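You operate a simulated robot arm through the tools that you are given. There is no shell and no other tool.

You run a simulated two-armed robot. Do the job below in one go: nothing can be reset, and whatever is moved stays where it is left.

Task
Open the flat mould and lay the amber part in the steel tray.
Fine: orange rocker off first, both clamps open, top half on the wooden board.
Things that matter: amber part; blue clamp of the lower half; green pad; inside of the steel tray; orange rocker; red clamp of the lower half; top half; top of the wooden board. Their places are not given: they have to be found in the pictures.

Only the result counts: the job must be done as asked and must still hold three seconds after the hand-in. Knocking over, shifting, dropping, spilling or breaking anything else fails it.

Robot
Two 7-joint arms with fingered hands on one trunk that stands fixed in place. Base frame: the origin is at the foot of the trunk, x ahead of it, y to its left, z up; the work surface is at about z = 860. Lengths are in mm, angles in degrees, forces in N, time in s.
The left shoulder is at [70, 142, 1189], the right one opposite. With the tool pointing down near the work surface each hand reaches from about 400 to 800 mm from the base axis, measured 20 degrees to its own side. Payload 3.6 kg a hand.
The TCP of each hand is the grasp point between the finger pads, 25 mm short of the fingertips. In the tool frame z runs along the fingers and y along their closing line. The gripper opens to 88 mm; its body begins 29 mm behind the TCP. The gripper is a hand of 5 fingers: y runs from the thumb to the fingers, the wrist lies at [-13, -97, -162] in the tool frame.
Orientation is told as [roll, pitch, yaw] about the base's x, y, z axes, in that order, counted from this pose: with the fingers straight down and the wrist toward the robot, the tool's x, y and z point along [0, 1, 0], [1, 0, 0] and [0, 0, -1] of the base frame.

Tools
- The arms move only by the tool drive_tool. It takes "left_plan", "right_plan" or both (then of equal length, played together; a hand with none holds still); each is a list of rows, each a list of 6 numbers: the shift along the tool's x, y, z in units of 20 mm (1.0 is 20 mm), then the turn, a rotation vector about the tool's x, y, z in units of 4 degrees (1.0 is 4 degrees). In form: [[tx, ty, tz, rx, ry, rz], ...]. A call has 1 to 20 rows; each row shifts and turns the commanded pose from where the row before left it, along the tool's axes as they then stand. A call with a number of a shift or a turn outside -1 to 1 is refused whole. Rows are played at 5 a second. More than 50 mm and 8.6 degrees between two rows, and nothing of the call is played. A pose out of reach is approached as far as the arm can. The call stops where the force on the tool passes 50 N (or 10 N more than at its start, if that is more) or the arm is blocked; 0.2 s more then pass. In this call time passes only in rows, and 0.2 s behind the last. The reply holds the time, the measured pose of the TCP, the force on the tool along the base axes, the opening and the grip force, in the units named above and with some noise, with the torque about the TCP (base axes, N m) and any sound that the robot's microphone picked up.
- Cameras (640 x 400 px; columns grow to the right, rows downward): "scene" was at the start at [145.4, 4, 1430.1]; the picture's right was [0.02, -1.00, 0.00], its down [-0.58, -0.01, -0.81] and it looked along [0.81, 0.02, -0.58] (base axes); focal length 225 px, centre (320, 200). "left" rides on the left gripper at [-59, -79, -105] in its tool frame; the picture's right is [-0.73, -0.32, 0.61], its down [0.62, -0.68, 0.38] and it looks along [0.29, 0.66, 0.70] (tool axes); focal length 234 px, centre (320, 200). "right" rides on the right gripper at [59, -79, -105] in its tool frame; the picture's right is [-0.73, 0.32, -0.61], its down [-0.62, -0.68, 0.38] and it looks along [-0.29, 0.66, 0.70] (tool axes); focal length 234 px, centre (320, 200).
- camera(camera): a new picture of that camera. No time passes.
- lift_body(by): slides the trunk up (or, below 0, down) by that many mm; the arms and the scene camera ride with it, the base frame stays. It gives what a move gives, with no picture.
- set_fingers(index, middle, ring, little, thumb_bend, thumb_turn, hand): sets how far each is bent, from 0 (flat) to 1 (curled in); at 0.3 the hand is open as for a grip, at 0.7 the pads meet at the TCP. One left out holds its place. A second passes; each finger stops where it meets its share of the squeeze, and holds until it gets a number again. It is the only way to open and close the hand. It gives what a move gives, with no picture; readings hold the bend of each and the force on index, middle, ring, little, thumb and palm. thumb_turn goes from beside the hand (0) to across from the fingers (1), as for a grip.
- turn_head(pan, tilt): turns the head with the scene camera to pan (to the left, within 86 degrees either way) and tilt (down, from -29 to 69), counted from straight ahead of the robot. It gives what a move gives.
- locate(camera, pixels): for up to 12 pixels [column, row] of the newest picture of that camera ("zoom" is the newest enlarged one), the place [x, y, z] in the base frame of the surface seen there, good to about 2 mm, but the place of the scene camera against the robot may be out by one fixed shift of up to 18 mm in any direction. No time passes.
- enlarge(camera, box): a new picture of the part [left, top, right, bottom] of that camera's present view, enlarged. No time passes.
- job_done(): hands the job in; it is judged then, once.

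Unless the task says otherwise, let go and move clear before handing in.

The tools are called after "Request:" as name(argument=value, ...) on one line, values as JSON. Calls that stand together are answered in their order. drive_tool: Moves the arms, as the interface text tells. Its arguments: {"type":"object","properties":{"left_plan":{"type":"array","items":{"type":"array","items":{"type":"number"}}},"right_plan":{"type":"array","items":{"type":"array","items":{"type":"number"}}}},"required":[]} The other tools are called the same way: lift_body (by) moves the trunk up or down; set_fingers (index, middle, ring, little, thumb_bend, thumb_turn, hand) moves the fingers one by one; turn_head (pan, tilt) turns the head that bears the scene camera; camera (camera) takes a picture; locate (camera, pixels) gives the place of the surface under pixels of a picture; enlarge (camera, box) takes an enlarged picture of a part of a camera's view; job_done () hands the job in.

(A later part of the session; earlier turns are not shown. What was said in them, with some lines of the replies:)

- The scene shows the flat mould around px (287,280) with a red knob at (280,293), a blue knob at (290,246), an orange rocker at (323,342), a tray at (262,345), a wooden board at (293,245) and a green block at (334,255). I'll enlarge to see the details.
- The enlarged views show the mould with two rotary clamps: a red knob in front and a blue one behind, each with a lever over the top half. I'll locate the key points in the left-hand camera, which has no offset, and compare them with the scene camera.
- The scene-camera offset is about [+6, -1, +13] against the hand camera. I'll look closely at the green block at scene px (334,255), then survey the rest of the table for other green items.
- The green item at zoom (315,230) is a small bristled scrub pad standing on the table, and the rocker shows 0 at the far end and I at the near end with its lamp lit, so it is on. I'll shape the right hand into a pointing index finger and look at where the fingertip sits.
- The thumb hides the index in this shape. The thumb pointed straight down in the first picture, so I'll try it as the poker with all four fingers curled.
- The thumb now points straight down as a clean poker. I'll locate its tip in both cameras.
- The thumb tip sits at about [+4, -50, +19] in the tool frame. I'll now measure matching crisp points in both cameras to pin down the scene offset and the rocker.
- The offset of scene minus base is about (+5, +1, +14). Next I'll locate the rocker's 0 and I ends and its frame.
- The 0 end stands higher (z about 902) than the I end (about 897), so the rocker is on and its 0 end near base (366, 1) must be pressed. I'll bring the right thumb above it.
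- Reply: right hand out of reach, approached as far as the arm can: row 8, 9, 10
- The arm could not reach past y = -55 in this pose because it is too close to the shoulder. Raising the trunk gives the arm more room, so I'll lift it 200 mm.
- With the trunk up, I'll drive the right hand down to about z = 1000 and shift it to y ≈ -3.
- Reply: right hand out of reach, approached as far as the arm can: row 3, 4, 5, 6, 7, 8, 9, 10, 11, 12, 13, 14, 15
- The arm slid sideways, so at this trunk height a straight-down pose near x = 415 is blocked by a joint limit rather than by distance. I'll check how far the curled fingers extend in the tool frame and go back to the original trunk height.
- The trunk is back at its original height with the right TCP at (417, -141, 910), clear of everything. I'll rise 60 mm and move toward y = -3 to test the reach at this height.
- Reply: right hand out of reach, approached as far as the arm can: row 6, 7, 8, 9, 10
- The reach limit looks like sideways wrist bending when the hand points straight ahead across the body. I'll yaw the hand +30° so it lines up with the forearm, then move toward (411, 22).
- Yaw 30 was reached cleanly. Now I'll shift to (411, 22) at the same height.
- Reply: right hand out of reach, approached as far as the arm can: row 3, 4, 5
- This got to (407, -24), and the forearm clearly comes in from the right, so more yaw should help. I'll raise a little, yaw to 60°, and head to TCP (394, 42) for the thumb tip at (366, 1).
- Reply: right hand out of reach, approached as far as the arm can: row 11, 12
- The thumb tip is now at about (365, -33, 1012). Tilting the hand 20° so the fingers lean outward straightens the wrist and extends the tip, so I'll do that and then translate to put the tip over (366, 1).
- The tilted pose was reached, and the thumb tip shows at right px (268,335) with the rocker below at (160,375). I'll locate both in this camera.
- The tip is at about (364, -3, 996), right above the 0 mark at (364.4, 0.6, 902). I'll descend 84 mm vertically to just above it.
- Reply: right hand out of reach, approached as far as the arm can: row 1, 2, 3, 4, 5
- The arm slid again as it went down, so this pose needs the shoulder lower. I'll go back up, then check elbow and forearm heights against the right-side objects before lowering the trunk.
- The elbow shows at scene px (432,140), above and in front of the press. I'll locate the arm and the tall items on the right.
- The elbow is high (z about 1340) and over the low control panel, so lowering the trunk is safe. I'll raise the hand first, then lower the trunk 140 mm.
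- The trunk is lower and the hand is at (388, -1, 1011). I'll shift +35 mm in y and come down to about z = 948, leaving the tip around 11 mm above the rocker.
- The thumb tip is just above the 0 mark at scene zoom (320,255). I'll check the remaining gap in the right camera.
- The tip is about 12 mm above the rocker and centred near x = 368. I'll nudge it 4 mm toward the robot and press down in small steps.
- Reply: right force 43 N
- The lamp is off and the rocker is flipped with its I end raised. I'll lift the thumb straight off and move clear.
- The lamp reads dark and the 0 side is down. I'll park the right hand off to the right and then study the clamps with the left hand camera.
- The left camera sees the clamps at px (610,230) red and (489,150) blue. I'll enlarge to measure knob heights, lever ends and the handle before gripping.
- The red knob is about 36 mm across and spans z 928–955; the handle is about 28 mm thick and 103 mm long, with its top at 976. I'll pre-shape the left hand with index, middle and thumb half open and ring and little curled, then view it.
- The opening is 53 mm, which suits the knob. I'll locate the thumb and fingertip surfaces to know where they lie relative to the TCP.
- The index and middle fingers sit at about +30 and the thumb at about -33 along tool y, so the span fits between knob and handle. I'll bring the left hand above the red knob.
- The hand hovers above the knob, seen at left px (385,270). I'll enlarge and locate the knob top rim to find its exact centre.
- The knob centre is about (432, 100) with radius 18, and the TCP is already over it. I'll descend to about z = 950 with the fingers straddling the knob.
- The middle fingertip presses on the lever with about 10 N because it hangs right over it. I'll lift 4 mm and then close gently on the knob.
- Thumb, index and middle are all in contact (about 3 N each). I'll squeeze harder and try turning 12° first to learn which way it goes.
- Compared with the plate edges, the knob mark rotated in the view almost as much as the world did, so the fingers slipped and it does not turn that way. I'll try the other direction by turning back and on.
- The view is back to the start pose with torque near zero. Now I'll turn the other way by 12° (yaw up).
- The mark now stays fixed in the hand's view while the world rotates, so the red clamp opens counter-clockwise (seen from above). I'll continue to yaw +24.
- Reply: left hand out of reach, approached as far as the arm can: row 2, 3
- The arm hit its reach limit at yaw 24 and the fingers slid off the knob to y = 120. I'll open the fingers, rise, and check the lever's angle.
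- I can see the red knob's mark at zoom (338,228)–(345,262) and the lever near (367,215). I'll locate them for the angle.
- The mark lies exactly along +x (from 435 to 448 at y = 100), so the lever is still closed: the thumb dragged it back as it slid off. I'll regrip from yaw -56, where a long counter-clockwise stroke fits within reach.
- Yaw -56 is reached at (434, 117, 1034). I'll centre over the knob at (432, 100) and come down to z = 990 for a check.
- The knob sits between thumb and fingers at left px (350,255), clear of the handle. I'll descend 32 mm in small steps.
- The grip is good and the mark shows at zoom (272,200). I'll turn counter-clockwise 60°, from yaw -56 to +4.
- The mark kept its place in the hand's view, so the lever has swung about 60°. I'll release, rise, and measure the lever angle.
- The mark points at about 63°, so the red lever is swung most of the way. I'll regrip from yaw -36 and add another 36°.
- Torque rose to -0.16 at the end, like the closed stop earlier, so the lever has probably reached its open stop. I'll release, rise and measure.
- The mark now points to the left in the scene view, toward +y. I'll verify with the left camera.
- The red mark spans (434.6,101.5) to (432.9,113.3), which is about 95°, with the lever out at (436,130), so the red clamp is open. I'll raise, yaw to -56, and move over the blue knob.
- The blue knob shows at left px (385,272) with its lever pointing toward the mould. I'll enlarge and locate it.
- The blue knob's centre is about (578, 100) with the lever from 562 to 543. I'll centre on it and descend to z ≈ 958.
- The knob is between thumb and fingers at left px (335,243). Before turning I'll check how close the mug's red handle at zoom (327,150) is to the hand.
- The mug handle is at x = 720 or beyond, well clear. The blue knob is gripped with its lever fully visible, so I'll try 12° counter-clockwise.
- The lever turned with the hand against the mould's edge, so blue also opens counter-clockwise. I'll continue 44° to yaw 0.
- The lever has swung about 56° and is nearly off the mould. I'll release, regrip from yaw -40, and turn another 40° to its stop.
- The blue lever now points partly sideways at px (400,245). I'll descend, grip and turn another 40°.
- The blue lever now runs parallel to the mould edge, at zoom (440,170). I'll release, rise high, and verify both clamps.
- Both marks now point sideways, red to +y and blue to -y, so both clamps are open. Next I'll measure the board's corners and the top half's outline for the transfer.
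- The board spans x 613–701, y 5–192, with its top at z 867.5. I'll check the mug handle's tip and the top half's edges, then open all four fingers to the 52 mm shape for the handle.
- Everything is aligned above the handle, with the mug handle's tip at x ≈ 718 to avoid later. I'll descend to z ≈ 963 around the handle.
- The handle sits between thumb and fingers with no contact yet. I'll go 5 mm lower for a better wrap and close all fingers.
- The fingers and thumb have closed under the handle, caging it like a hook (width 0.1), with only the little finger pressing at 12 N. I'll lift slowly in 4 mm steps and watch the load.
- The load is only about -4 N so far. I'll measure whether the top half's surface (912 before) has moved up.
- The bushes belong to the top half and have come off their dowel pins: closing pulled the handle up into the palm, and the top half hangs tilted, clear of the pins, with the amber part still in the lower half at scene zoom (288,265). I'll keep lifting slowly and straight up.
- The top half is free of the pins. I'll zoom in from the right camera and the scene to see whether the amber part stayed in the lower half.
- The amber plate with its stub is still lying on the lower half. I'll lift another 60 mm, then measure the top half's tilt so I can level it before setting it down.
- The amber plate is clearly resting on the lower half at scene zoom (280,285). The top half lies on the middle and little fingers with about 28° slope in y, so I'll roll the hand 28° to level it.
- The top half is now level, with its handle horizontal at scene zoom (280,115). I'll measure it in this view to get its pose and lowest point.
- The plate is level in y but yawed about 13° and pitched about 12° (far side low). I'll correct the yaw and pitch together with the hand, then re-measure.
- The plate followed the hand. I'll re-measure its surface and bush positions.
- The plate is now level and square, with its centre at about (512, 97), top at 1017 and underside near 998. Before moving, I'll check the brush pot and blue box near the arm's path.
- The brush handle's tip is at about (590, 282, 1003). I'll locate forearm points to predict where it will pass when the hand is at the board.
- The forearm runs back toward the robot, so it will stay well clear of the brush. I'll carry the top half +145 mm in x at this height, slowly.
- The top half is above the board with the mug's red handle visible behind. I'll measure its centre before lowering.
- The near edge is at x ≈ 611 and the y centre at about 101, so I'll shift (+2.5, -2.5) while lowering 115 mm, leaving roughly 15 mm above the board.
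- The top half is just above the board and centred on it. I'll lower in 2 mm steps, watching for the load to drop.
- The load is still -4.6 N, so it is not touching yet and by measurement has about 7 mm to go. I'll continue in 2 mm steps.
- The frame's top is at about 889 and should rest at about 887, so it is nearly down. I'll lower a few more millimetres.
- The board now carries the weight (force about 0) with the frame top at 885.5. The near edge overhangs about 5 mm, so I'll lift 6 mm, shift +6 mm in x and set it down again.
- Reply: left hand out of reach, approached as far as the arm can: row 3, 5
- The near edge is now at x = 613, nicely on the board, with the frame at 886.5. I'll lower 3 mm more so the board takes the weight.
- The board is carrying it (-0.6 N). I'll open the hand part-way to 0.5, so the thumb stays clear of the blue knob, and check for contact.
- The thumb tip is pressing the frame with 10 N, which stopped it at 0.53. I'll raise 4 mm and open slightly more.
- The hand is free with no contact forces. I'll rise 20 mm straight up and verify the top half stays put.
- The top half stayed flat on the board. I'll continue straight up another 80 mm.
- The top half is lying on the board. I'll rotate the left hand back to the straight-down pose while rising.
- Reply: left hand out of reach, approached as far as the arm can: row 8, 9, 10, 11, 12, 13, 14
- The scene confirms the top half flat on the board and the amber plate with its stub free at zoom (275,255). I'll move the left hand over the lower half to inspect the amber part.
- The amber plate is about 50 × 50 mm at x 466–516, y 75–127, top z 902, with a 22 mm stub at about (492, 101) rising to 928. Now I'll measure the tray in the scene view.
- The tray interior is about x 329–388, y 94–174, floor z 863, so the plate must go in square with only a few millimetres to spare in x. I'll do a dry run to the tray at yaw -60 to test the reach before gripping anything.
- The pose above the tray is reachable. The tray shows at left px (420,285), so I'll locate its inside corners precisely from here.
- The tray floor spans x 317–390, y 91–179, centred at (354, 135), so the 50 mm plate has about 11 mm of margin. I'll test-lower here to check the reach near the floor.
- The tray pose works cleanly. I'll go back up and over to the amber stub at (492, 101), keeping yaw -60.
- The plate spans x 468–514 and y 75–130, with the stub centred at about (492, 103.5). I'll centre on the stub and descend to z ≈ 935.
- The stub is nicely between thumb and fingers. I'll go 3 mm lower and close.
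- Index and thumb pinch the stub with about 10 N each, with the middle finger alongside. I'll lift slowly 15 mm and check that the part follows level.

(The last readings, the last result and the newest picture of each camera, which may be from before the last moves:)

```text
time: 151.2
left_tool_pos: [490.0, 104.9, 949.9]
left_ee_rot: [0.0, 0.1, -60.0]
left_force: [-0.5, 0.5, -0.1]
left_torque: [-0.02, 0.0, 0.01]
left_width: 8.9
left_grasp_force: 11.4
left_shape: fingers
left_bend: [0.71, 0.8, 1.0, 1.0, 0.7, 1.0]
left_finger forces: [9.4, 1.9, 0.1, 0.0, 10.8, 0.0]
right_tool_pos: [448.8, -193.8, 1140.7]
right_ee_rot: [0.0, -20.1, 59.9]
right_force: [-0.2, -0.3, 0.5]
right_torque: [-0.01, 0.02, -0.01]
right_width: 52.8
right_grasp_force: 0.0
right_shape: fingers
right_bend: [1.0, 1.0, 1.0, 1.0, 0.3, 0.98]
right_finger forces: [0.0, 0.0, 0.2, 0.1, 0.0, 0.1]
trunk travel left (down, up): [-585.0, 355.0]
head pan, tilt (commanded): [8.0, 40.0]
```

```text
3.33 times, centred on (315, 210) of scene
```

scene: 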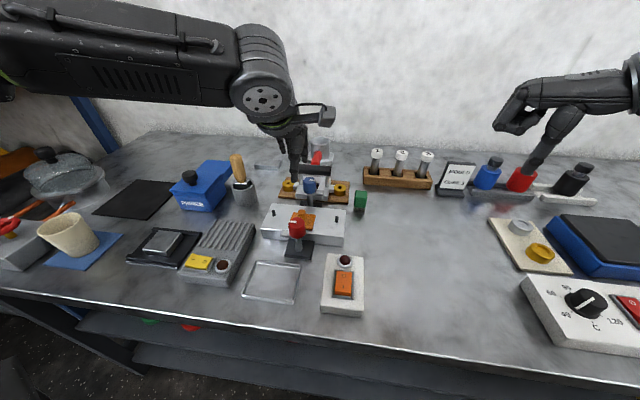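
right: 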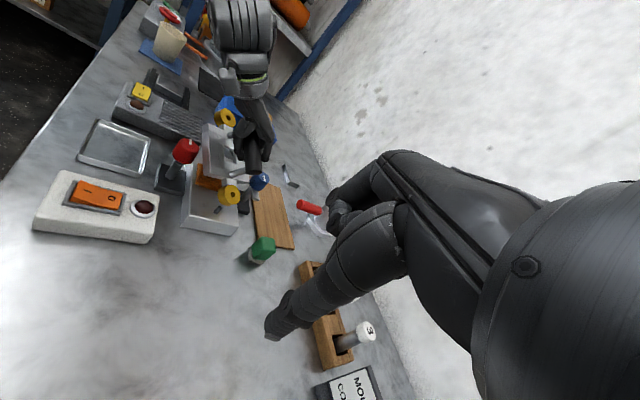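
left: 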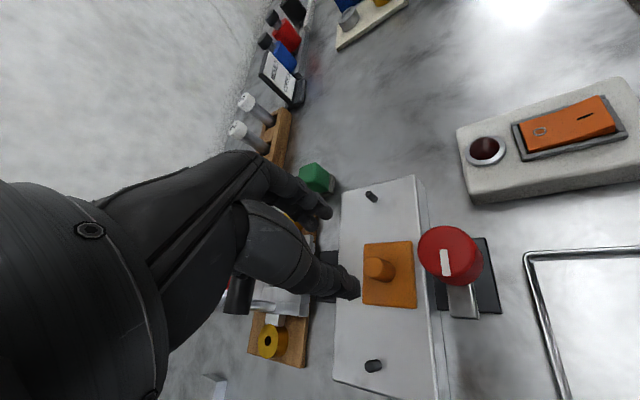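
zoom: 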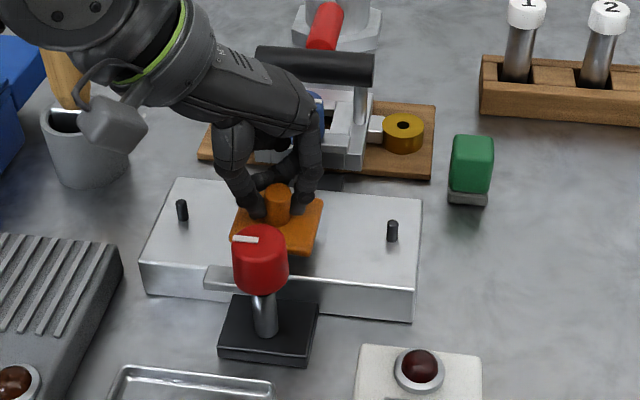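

The amber part follows the hand with only a slight tilt. I'll lift straight up another 85 mm and re-measure it.

Request:
drive_tool(left_plan=[[0, 0, -0.5, 0, 0, 0], [0, 0, -0.5, 0, 0, 0], [0, 0, -0.65, 0, 0, 0], [0, 0, -0.65, 0, 0, 0], [0, 0, -0.65, 0, 0, 0], [0, 0, -0.65, 0, 0, 0], [0, 0, -0.65, 0, 0, 0], [0, 0, 0, 0, 0, 0]])

Request:
enlarge(camera="left", box=[260, 170, 440, 330])

Request:
locate(camera="zoom", pixels=[[250, 150], [285, 105], [370, 105], [370, 290], [330, 270], [350, 200], [235, 280], [330, 120], [270, 275], [365, 200]])

```text
time: 153.0
left_tool_pos: [490.2, 103.5, 1033.5]
left_ee_rot: [0.1, 0.1, -59.9]
left_force: [0.2, -0.7, 0.0]
left_torque: [-0.02, 0.01, 0.02]
left_width: 9.3
left_grasp_force: 10.7
left_shape: fingers
left_bend: [0.71, 0.8, 1.0, 1.0, 0.7, 1.0]
left_finger forces: [9.4, 1.0, 0.0, 0.0, 11.0, 0.1]
right_tool_pos: [448.7, -191.7, 1140.6]
right_ee_rot: [0.1, -20.1, 60.0]
right_force: [-0.4, -0.1, 0.0]
right_torque: [-0.03, 0.02, 0.01]
right_width: 52.8
right_grasp_force: 0.1
right_shape: fingers
right_bend: [1.0, 1.0, 1.0, 1.0, 0.3, 0.98]
right_finger forces: [0.0, 0.1, 0.1, 0.0, 0.0, 0.1]
trunk travel left (down, up): [-585.0, 355.0]
head pan, tilt (commanded): [8.0, 40.0]
```

```text
2.50 times, centred on (350, 250) of left
```

zoom: 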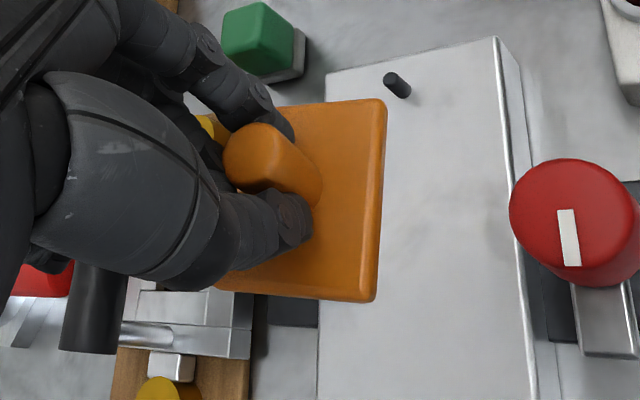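

```text
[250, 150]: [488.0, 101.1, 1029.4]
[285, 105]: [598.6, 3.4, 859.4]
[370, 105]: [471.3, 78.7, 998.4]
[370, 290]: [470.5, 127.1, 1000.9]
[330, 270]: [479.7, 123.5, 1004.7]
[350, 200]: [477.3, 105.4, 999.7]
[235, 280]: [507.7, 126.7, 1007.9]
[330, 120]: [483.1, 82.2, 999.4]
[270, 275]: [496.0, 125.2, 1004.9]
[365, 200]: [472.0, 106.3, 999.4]
```

The plate hangs about 11° tilted (near edge lower), with its centre about 2 mm ahead of the TCP. I'll carry it over the tray to TCP (352, 135) at this height.

Request:
drive_tool(left_plan=[[-0.26, -0.241, 0, 0, 0, 0], [-0.52, -0.482, 0, 0, 0, 0], [-0.52, -0.482, 0, 0, 0, 0], [-0.52, -0.482, 0, 0, 0, 0], [-0.52, -0.482, 0, 0, 0, 0], [-0.52, -0.482, 0, 0, 0, 0], [-0.52, -0.482, 0, 0, 0, 0], [-0.52, -0.482, 0, 0, 0, 0], [-0.52, -0.482, 0, 0, 0, 0], [-0.52, -0.482, 0, 0, 0, 0], [-0.26, -0.241, 0, 0, 0, 0], [0, 0, 0, 0, 0, 0]])

Request:
camera(camera="left")

Request:
enlarge(camera="scene", box=[190, 170, 370, 330])

```text
time: 155.6
left_tool_pos: [354.2, 135.6, 1034.6]
left_ee_rot: [0.0, 0.0, -60.1]
left_force: [-0.2, 0.1, -0.6]
left_torque: [-0.06, -0.02, 0.02]
left_width: 9.1
left_grasp_force: 10.1
left_shape: fingers
left_bend: [0.71, 0.8, 1.0, 1.0, 0.7, 1.0]
left_finger forces: [9.6, 0.9, 0.1, 0.0, 10.9, 0.0]
right_tool_pos: [446.2, -192.4, 1139.3]
right_ee_rot: [0.1, -20.1, 60.0]
right_force: [0.6, 0.2, -0.5]
right_torque: [-0.01, -0.03, 0.02]
right_width: 52.5
right_grasp_force: 0.1
right_shape: fingers
right_bend: [1.0, 1.0, 1.0, 1.0, 0.3, 0.98]
right_finger forces: [0.1, 0.0, 0.1, 0.0, 0.0, 0.1]
trunk travel left (down, up): [-585.0, 355.0]
head pan, tilt (commanded): [8.0, 40.0]
```

```text
taken
```

left: 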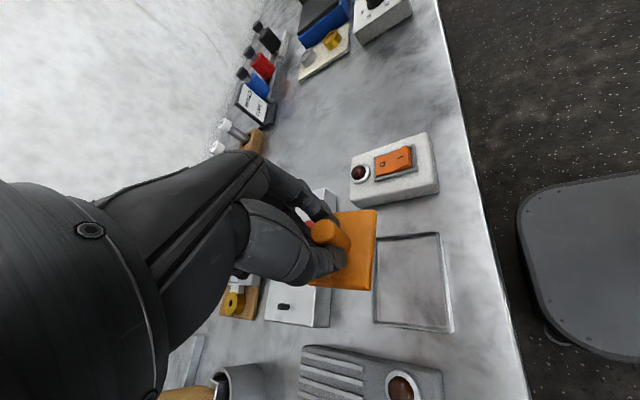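

```text
2.50 times, centred on (280, 250) of scene
```

zoom: 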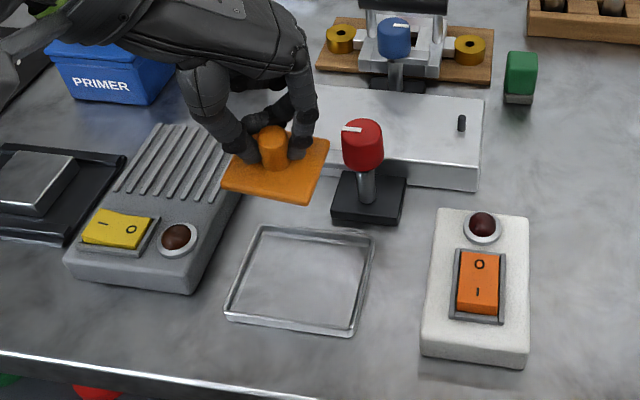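

The part is over the tray area. I'll locate the plate's edges against the tray before lowering.

Request:
enlarge(camera="left", box=[290, 180, 470, 350])

Request:
locate(camera="zoom", pixels=[[300, 88], [278, 268], [200, 250], [160, 258], [240, 95], [290, 180], [250, 230], [120, 115], [310, 150], [310, 340], [470, 335], [430, 140]])

```text
2.35 times, centred on (380, 265) of left
```

zoom: 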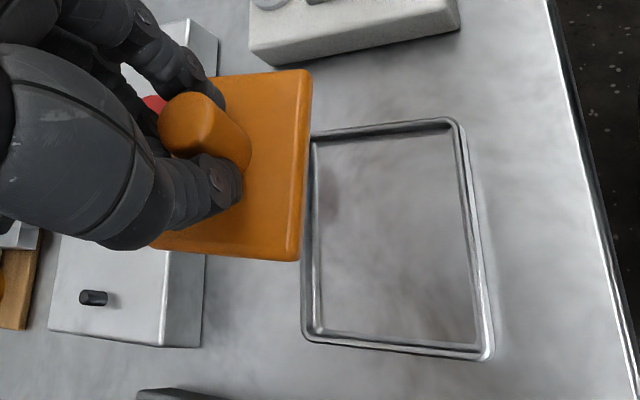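

```text
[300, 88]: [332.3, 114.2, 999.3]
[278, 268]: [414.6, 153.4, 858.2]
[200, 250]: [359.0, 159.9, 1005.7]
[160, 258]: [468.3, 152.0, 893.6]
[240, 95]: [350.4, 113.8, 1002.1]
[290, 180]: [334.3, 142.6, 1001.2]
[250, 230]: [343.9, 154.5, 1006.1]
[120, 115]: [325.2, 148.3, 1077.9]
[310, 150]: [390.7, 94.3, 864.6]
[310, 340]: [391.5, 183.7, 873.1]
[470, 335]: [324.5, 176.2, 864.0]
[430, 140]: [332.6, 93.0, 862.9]
```

The plate is centred at about (354, 136), matching the tray's centre. I'll lower 115 mm straight down.

Request:
drive_tool(left_plan=[[0, 0, 0.7, 0, 0, 0], [0, 0, 0.7, 0, 0, 0], [0, 0, 0.7, 0, 0, 0], [0, 0, 0.7, 0, 0, 0], [0, 0, 0.7, 0, 0, 0], [0, 0, 0.7, 0, 0, 0], [0, 0, 0.7, 0, 0, 0], [0, 0, 0.5, 0, 0, 0], [0, 0, 0.35, 0, 0, 0], [0, 0, 0, 0, 0, 0]])

Request:
enlarge(camera="left", box=[250, 160, 470, 350])

Request:
enlarge(camera="scene", box=[200, 190, 350, 320])

```text
time: 157.8
left_tool_pos: [352.8, 135.2, 918.2]
left_ee_rot: [0.0, 0.0, -60.0]
left_force: [0.4, 0.0, -1.1]
left_torque: [0.0, -0.01, 0.03]
left_width: 9.5
left_grasp_force: 11.1
left_shape: fingers
left_bend: [0.71, 0.8, 1.0, 1.0, 0.71, 1.0]
left_finger forces: [9.5, 0.7, 0.0, 0.0, 11.0, 0.1]
right_tool_pos: [447.5, -191.9, 1139.0]
right_ee_rot: [0.1, -20.1, 60.0]
right_force: [0.8, -0.3, -0.1]
right_torque: [-0.01, 0.02, 0.0]
right_width: 52.9
right_grasp_force: 0.0
right_shape: fingers
right_bend: [1.0, 1.0, 1.0, 1.0, 0.3, 0.98]
right_finger forces: [0.0, 0.0, 0.1, 0.0, 0.0, 0.1]
trunk travel left (down, up): [-585.0, 355.0]
head pan, tilt (commanded): [8.0, 40.0]
```

```text
2.11 times, centred on (360, 255) of left
```

zoom: 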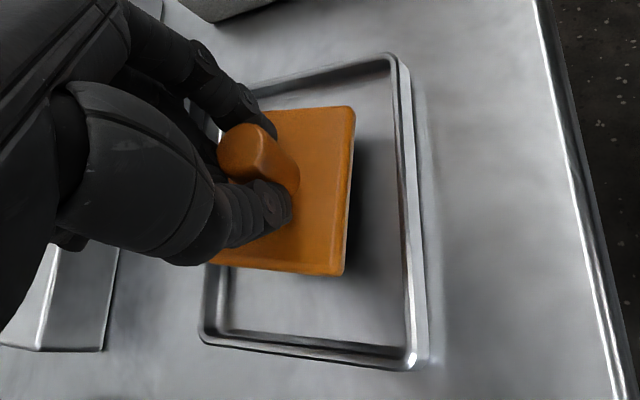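

```text
3.08 times, centred on (275, 255) of scene
```

zoom: 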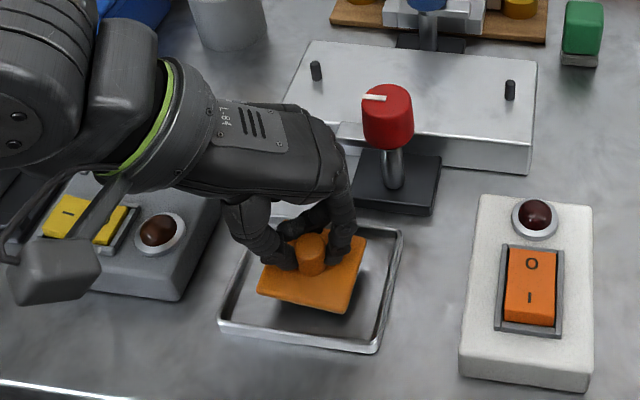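

The plate is just above the tray floor and well inside the rim. I'll lower in 3 mm steps until it touches.

Request:
drive_tool(left_plan=[[0, 0, 0.15, 0, 0, 0], [0, 0, 0.15, 0, 0, 0], [0, 0, 0.15, 0, 0, 0], [0, 0, 0.1, 0, 0, 0], [0, 0, 0, 0, 0, 0]])

Request:
enlarge(camera="left", box=[250, 160, 470, 350])

Request:
locate(camera="zoom", pixels=[[340, 115], [335, 262], [250, 255], [320, 190], [285, 115], [300, 240], [300, 310]])

```text
time: 159.0
left_tool_pos: [353.7, 136.9, 908.1]
left_ee_rot: [0.1, 0.0, -60.0]
left_force: [0.1, 0.1, 0.1]
left_torque: [-0.03, 0.0, -0.02]
left_width: 9.3
left_grasp_force: 11.0
left_shape: fingers
left_bend: [0.71, 0.8, 1.0, 1.0, 0.71, 1.0]
left_finger forces: [9.7, 1.2, 0.1, 0.0, 11.1, 0.1]
right_tool_pos: [449.4, -191.6, 1140.3]
right_ee_rot: [0.1, -20.1, 59.9]
right_force: [0.0, 0.0, -0.4]
right_torque: [0.0, 0.04, -0.01]
right_width: 52.7
right_grasp_force: 0.1
right_shape: fingers
right_bend: [1.0, 1.0, 1.0, 1.0, 0.3, 0.98]
right_finger forces: [0.1, 0.1, 0.1, 0.1, 0.1, 0.0]
trunk travel left (down, up): [-585.0, 355.0]
head pan, tilt (commanded): [8.0, 40.0]
```

```text
2.11 times, centred on (360, 255) of left
```

zoom: 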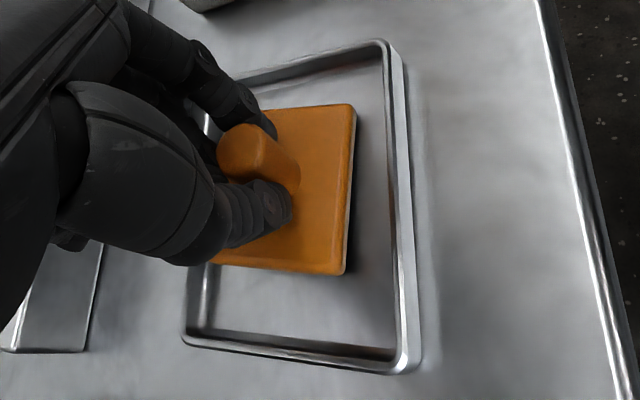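

```text
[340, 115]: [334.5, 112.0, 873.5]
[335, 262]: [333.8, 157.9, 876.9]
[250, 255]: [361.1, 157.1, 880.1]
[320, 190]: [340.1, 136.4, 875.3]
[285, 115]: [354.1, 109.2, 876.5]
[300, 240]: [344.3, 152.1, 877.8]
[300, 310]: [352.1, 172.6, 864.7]
```

The near edge is at 873.5 (rest level about 872), so it is almost touching. I'll lower 2 mm at a time so the plate levels itself.

Request:
drive_tool(left_plan=[[0, 0, 0.1, 0, 0, 0], [0, 0, 0.1, 0, 0, 0], [0, 0, 0.1, 0, 0, 0], [0, 0, 0, 0, 0, 0]])

Request:
enlarge(camera="left", box=[250, 160, 470, 350])

Request:
locate(camera="zoom", pixels=[[340, 115], [335, 262], [250, 255], [320, 190], [285, 115], [300, 240], [300, 310]])

```text
time: 160.0
left_tool_pos: [353.3, 135.4, 902.8]
left_ee_rot: [-0.1, 0.0, -60.1]
left_force: [-0.2, 0.3, 2.8]
left_torque: [-0.13, 0.06, 0.0]
left_width: 9.1
left_grasp_force: 14.1
left_shape: fingers
left_bend: [0.71, 0.8, 1.0, 1.0, 0.71, 1.0]
left_finger forces: [10.7, 5.9, 0.1, 0.0, 10.7, 0.1]
right_tool_pos: [447.3, -192.4, 1139.8]
right_ee_rot: [0.1, -20.0, 60.0]
right_force: [0.0, -1.3, 0.1]
right_torque: [0.01, 0.01, -0.02]
right_width: 52.8
right_grasp_force: 0.2
right_shape: fingers
right_bend: [1.0, 1.0, 1.0, 1.0, 0.3, 0.98]
right_finger forces: [0.1, 0.1, 0.1, 0.0, 0.1, 0.0]
trunk travel left (down, up): [-585.0, 355.0]
head pan, tilt (commanded): [8.0, 40.0]
```

```text
2.11 times, centred on (360, 255) of left
```

zoom: 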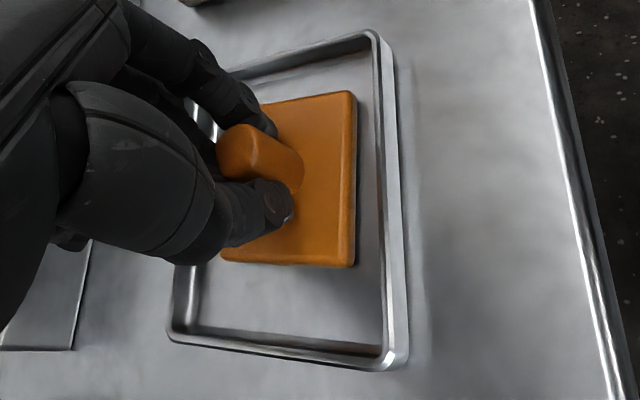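

```text
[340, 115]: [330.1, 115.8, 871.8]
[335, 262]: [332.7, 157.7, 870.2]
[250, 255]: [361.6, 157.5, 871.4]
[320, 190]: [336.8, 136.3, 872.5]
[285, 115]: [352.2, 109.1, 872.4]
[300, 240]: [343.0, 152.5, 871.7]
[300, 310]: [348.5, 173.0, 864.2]
```

The plate lies flat on the tray floor (top z ≈ 872 all round) and the hand reads +2.8 N contact. I'll open the fingers to release it.

Request:
set_fingers(hand="left", index=0.52, middle=0.52, thumb_bend=0.52)

Request:
enlarge(camera="left", box=[250, 160, 470, 350])

```text
time: 161.0
left_tool_pos: [352.0, 135.6, 901.9]
left_ee_rot: [0.1, 0.0, -60.0]
left_force: [-0.4, 0.2, 0.4]
left_torque: [0.03, -0.01, -0.02]
left_width: 36.5
left_grasp_force: 0.1
left_shape: fingers
left_bend: [0.52, 0.52, 1.0, 1.0, 0.52, 1.0]
left_finger forces: [0.1, 0.0, 0.1, 0.0, 0.1, 0.0]
right_tool_pos: [447.1, -192.4, 1140.6]
right_ee_rot: [0.1, -20.1, 60.0]
right_force: [0.7, 0.4, 0.9]
right_torque: [0.0, -0.01, 0.0]
right_width: 52.7
right_grasp_force: 0.0
right_shape: fingers
right_bend: [1.0, 1.0, 1.0, 1.0, 0.3, 0.98]
right_finger forces: [0.0, 0.0, 0.0, 0.0, 0.1, 0.0]
trunk travel left (down, up): [-585.0, 355.0]
head pan, tilt (commanded): [8.0, 40.0]
```

```text
2.11 times, centred on (360, 255) of left
```

zoom: 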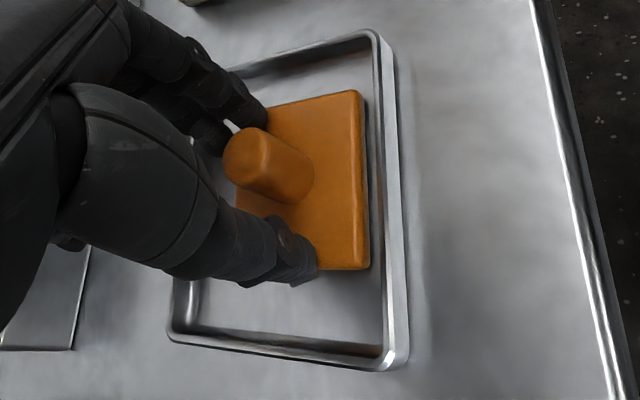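

The part is free and still inside the tray. I'll rise straight up slowly.

Request:
drive_tool(left_plan=[[0, 0, -0.25, 0, 0, 0], [0, 0, -0.5, 0, 0, 0], [0, 0, -0.5, 0, 0, 0], [0, 0, -0.75, 0, 0, 0], [0, 0, -1, 0, 0, 0], [0, 0, -1, 0, 0, 0], [0, 0, -1, 0, 0, 0], [0, 0, -1, 0, 0, 0], [0, 0, 0, 0, 0, 0]])

Request:
camera(camera="left")

Request:
enlarge(camera="left", box=[330, 180, 500, 350])

Request:
locate(camera="zoom", pixels=[[200, 150], [280, 150], [280, 250], [200, 250], [240, 200], [320, 130], [330, 250], [310, 300], [180, 190]])

```text
time: 163.0
left_tool_pos: [355.8, 134.9, 1021.6]
left_ee_rot: [0.0, 0.0, -60.0]
left_force: [0.5, 0.7, -0.2]
left_torque: [-0.02, 0.0, -0.01]
left_width: 36.5
left_grasp_force: 0.1
left_shape: fingers
left_bend: [0.52, 0.52, 1.0, 1.0, 0.52, 1.0]
left_finger forces: [0.1, 0.0, 0.0, 0.0, 0.0, 0.1]
right_tool_pos: [447.1, -192.5, 1139.5]
right_ee_rot: [0.0, -20.2, 60.1]
right_force: [-0.2, 0.9, 0.2]
right_torque: [-0.02, 0.01, 0.0]
right_width: 52.6
right_grasp_force: 0.1
right_shape: fingers
right_bend: [1.0, 1.0, 1.0, 1.0, 0.3, 0.98]
right_finger forces: [0.0, 0.0, 0.0, 0.1, 0.0, 0.0]
trunk travel left (down, up): [-585.0, 355.0]
head pan, tilt (commanded): [8.0, 40.0]
```

```text
taken
```

left: 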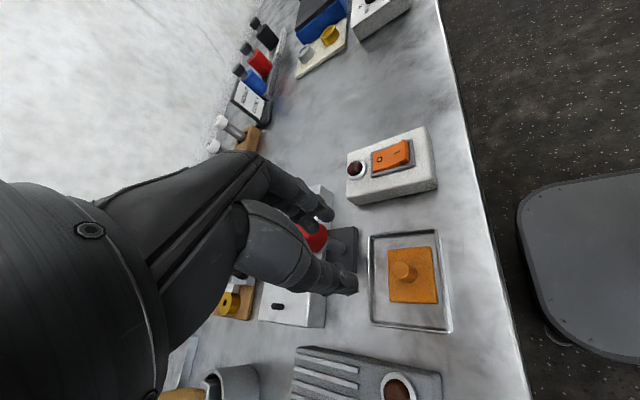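

```text
2.35 times, centred on (415, 265) of left
```

zoom: 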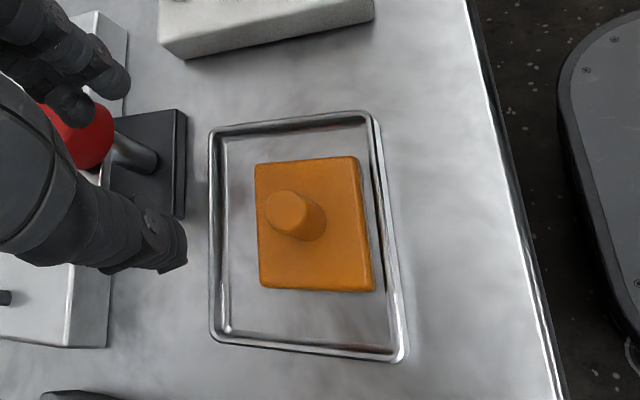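

```text
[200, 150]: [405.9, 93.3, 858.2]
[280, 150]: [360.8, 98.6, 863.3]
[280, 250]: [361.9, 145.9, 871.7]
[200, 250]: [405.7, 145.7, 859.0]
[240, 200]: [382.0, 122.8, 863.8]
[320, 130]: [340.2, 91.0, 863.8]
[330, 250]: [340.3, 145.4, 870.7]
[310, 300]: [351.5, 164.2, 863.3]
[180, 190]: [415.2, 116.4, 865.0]
```

The amber part lies flat in the tray (top about 871, well inside the rim). I'll move the left hand up and clear, then verify the whole scene.

Request:
drive_tool(left_plan=[[0, 0, -1, 0, 0, 0], [0, 0, -1, 0, 0, 0], [0.9, -0.37, -0.6, 0, 0, 0], [0.9, -0.37, -0.6, 0, 0, 0], [0.9, -0.37, -0.6, 0, 0, 0], [0.9, -0.37, -0.6, 0, 0, 0], [0.9, -0.37, -0.6, 0, 0, 0], [0.9, -0.37, -0.6, 0, 0, 0], [0.9, -0.37, -0.6, 0, 0, 0], [0.9, -0.37, -0.6, 0, 0, 0], [0, 0, 0, 0, 0, 0]])

Request:
camera(camera="scene")

Request:
enlarge(camera="scene", box=[230, 160, 390, 320])

Request:
camera(camera="right")

```text
time: 165.4
left_tool_pos: [448.5, 257.0, 1156.2]
left_ee_rot: [-0.1, 0.0, -60.1]
left_force: [0.4, -0.6, -0.8]
left_torque: [-0.03, 0.0, 0.03]
left_width: 36.7
left_grasp_force: 0.0
left_shape: fingers
left_bend: [0.52, 0.52, 1.0, 1.0, 0.52, 1.0]
left_finger forces: [0.1, 0.1, 0.0, 0.0, 0.1, 0.0]
right_tool_pos: [446.9, -192.6, 1139.9]
right_ee_rot: [0.1, -20.1, 59.9]
right_force: [0.3, -0.6, 0.1]
right_torque: [0.0, 0.02, -0.01]
right_width: 52.7
right_grasp_force: 0.0
right_shape: fingers
right_bend: [1.0, 1.0, 1.0, 1.0, 0.3, 0.98]
right_finger forces: [0.1, 0.0, 0.0, 0.1, 0.1, 0.0]
trunk travel left (down, up): [-585.0, 355.0]
head pan, tilt (commanded): [8.0, 40.0]
```

```text
taken
```

scene: 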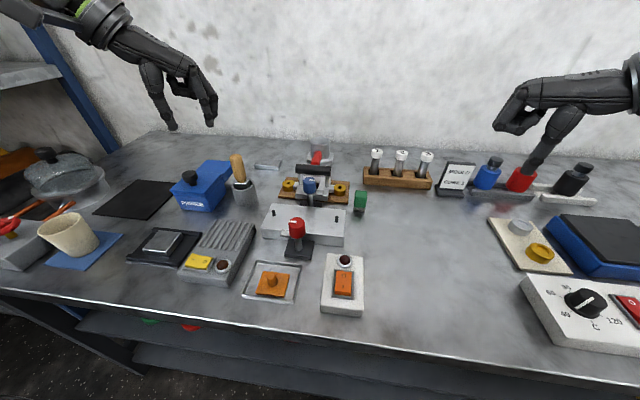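

```text
2.50 times, centred on (310, 240) of scene
```

zoom: 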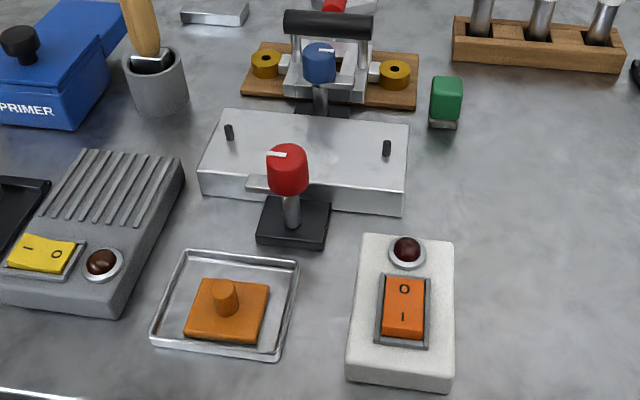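

```text
taken
```

right: 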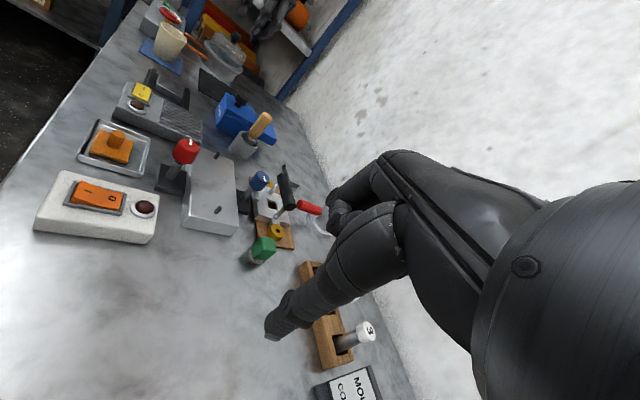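

The final pictures show everything in place. The lamp is dark with the rocker on 0, and both clamp marks are turned out (red at zoom (277,155), blue at (327,50)). The top half is flat on the board, the amber part lies in the tray at (228,305), and both hands are clear, so I'm handing in.

Request:
job_done()

```text
The job is handed in.
```

The mould is open, and the amber part lies flat in the steel tray. I handed the job in after checking the final pictures; I have not seen the verdict.

- **Rocker:** it was switched off first; its lamp is dark and the 0 end is down.
- **Clamps:** red and blue are both turned just past 90°, clear of the mould.
- **Top half:** it rests level on the wooden board, within about 2 mm of the board's near edge. I lifted it once and set it down again to centre it.
- **Amber part:** it sits well inside the tray rim and has been let go.
- **Green pad:** I left it untouched, because the task gave it no role.

Both hands were clear of everything before the hand-in. Nothing looked knocked over or moved, but I did not re-measure the board's position after setting the top half down on it.
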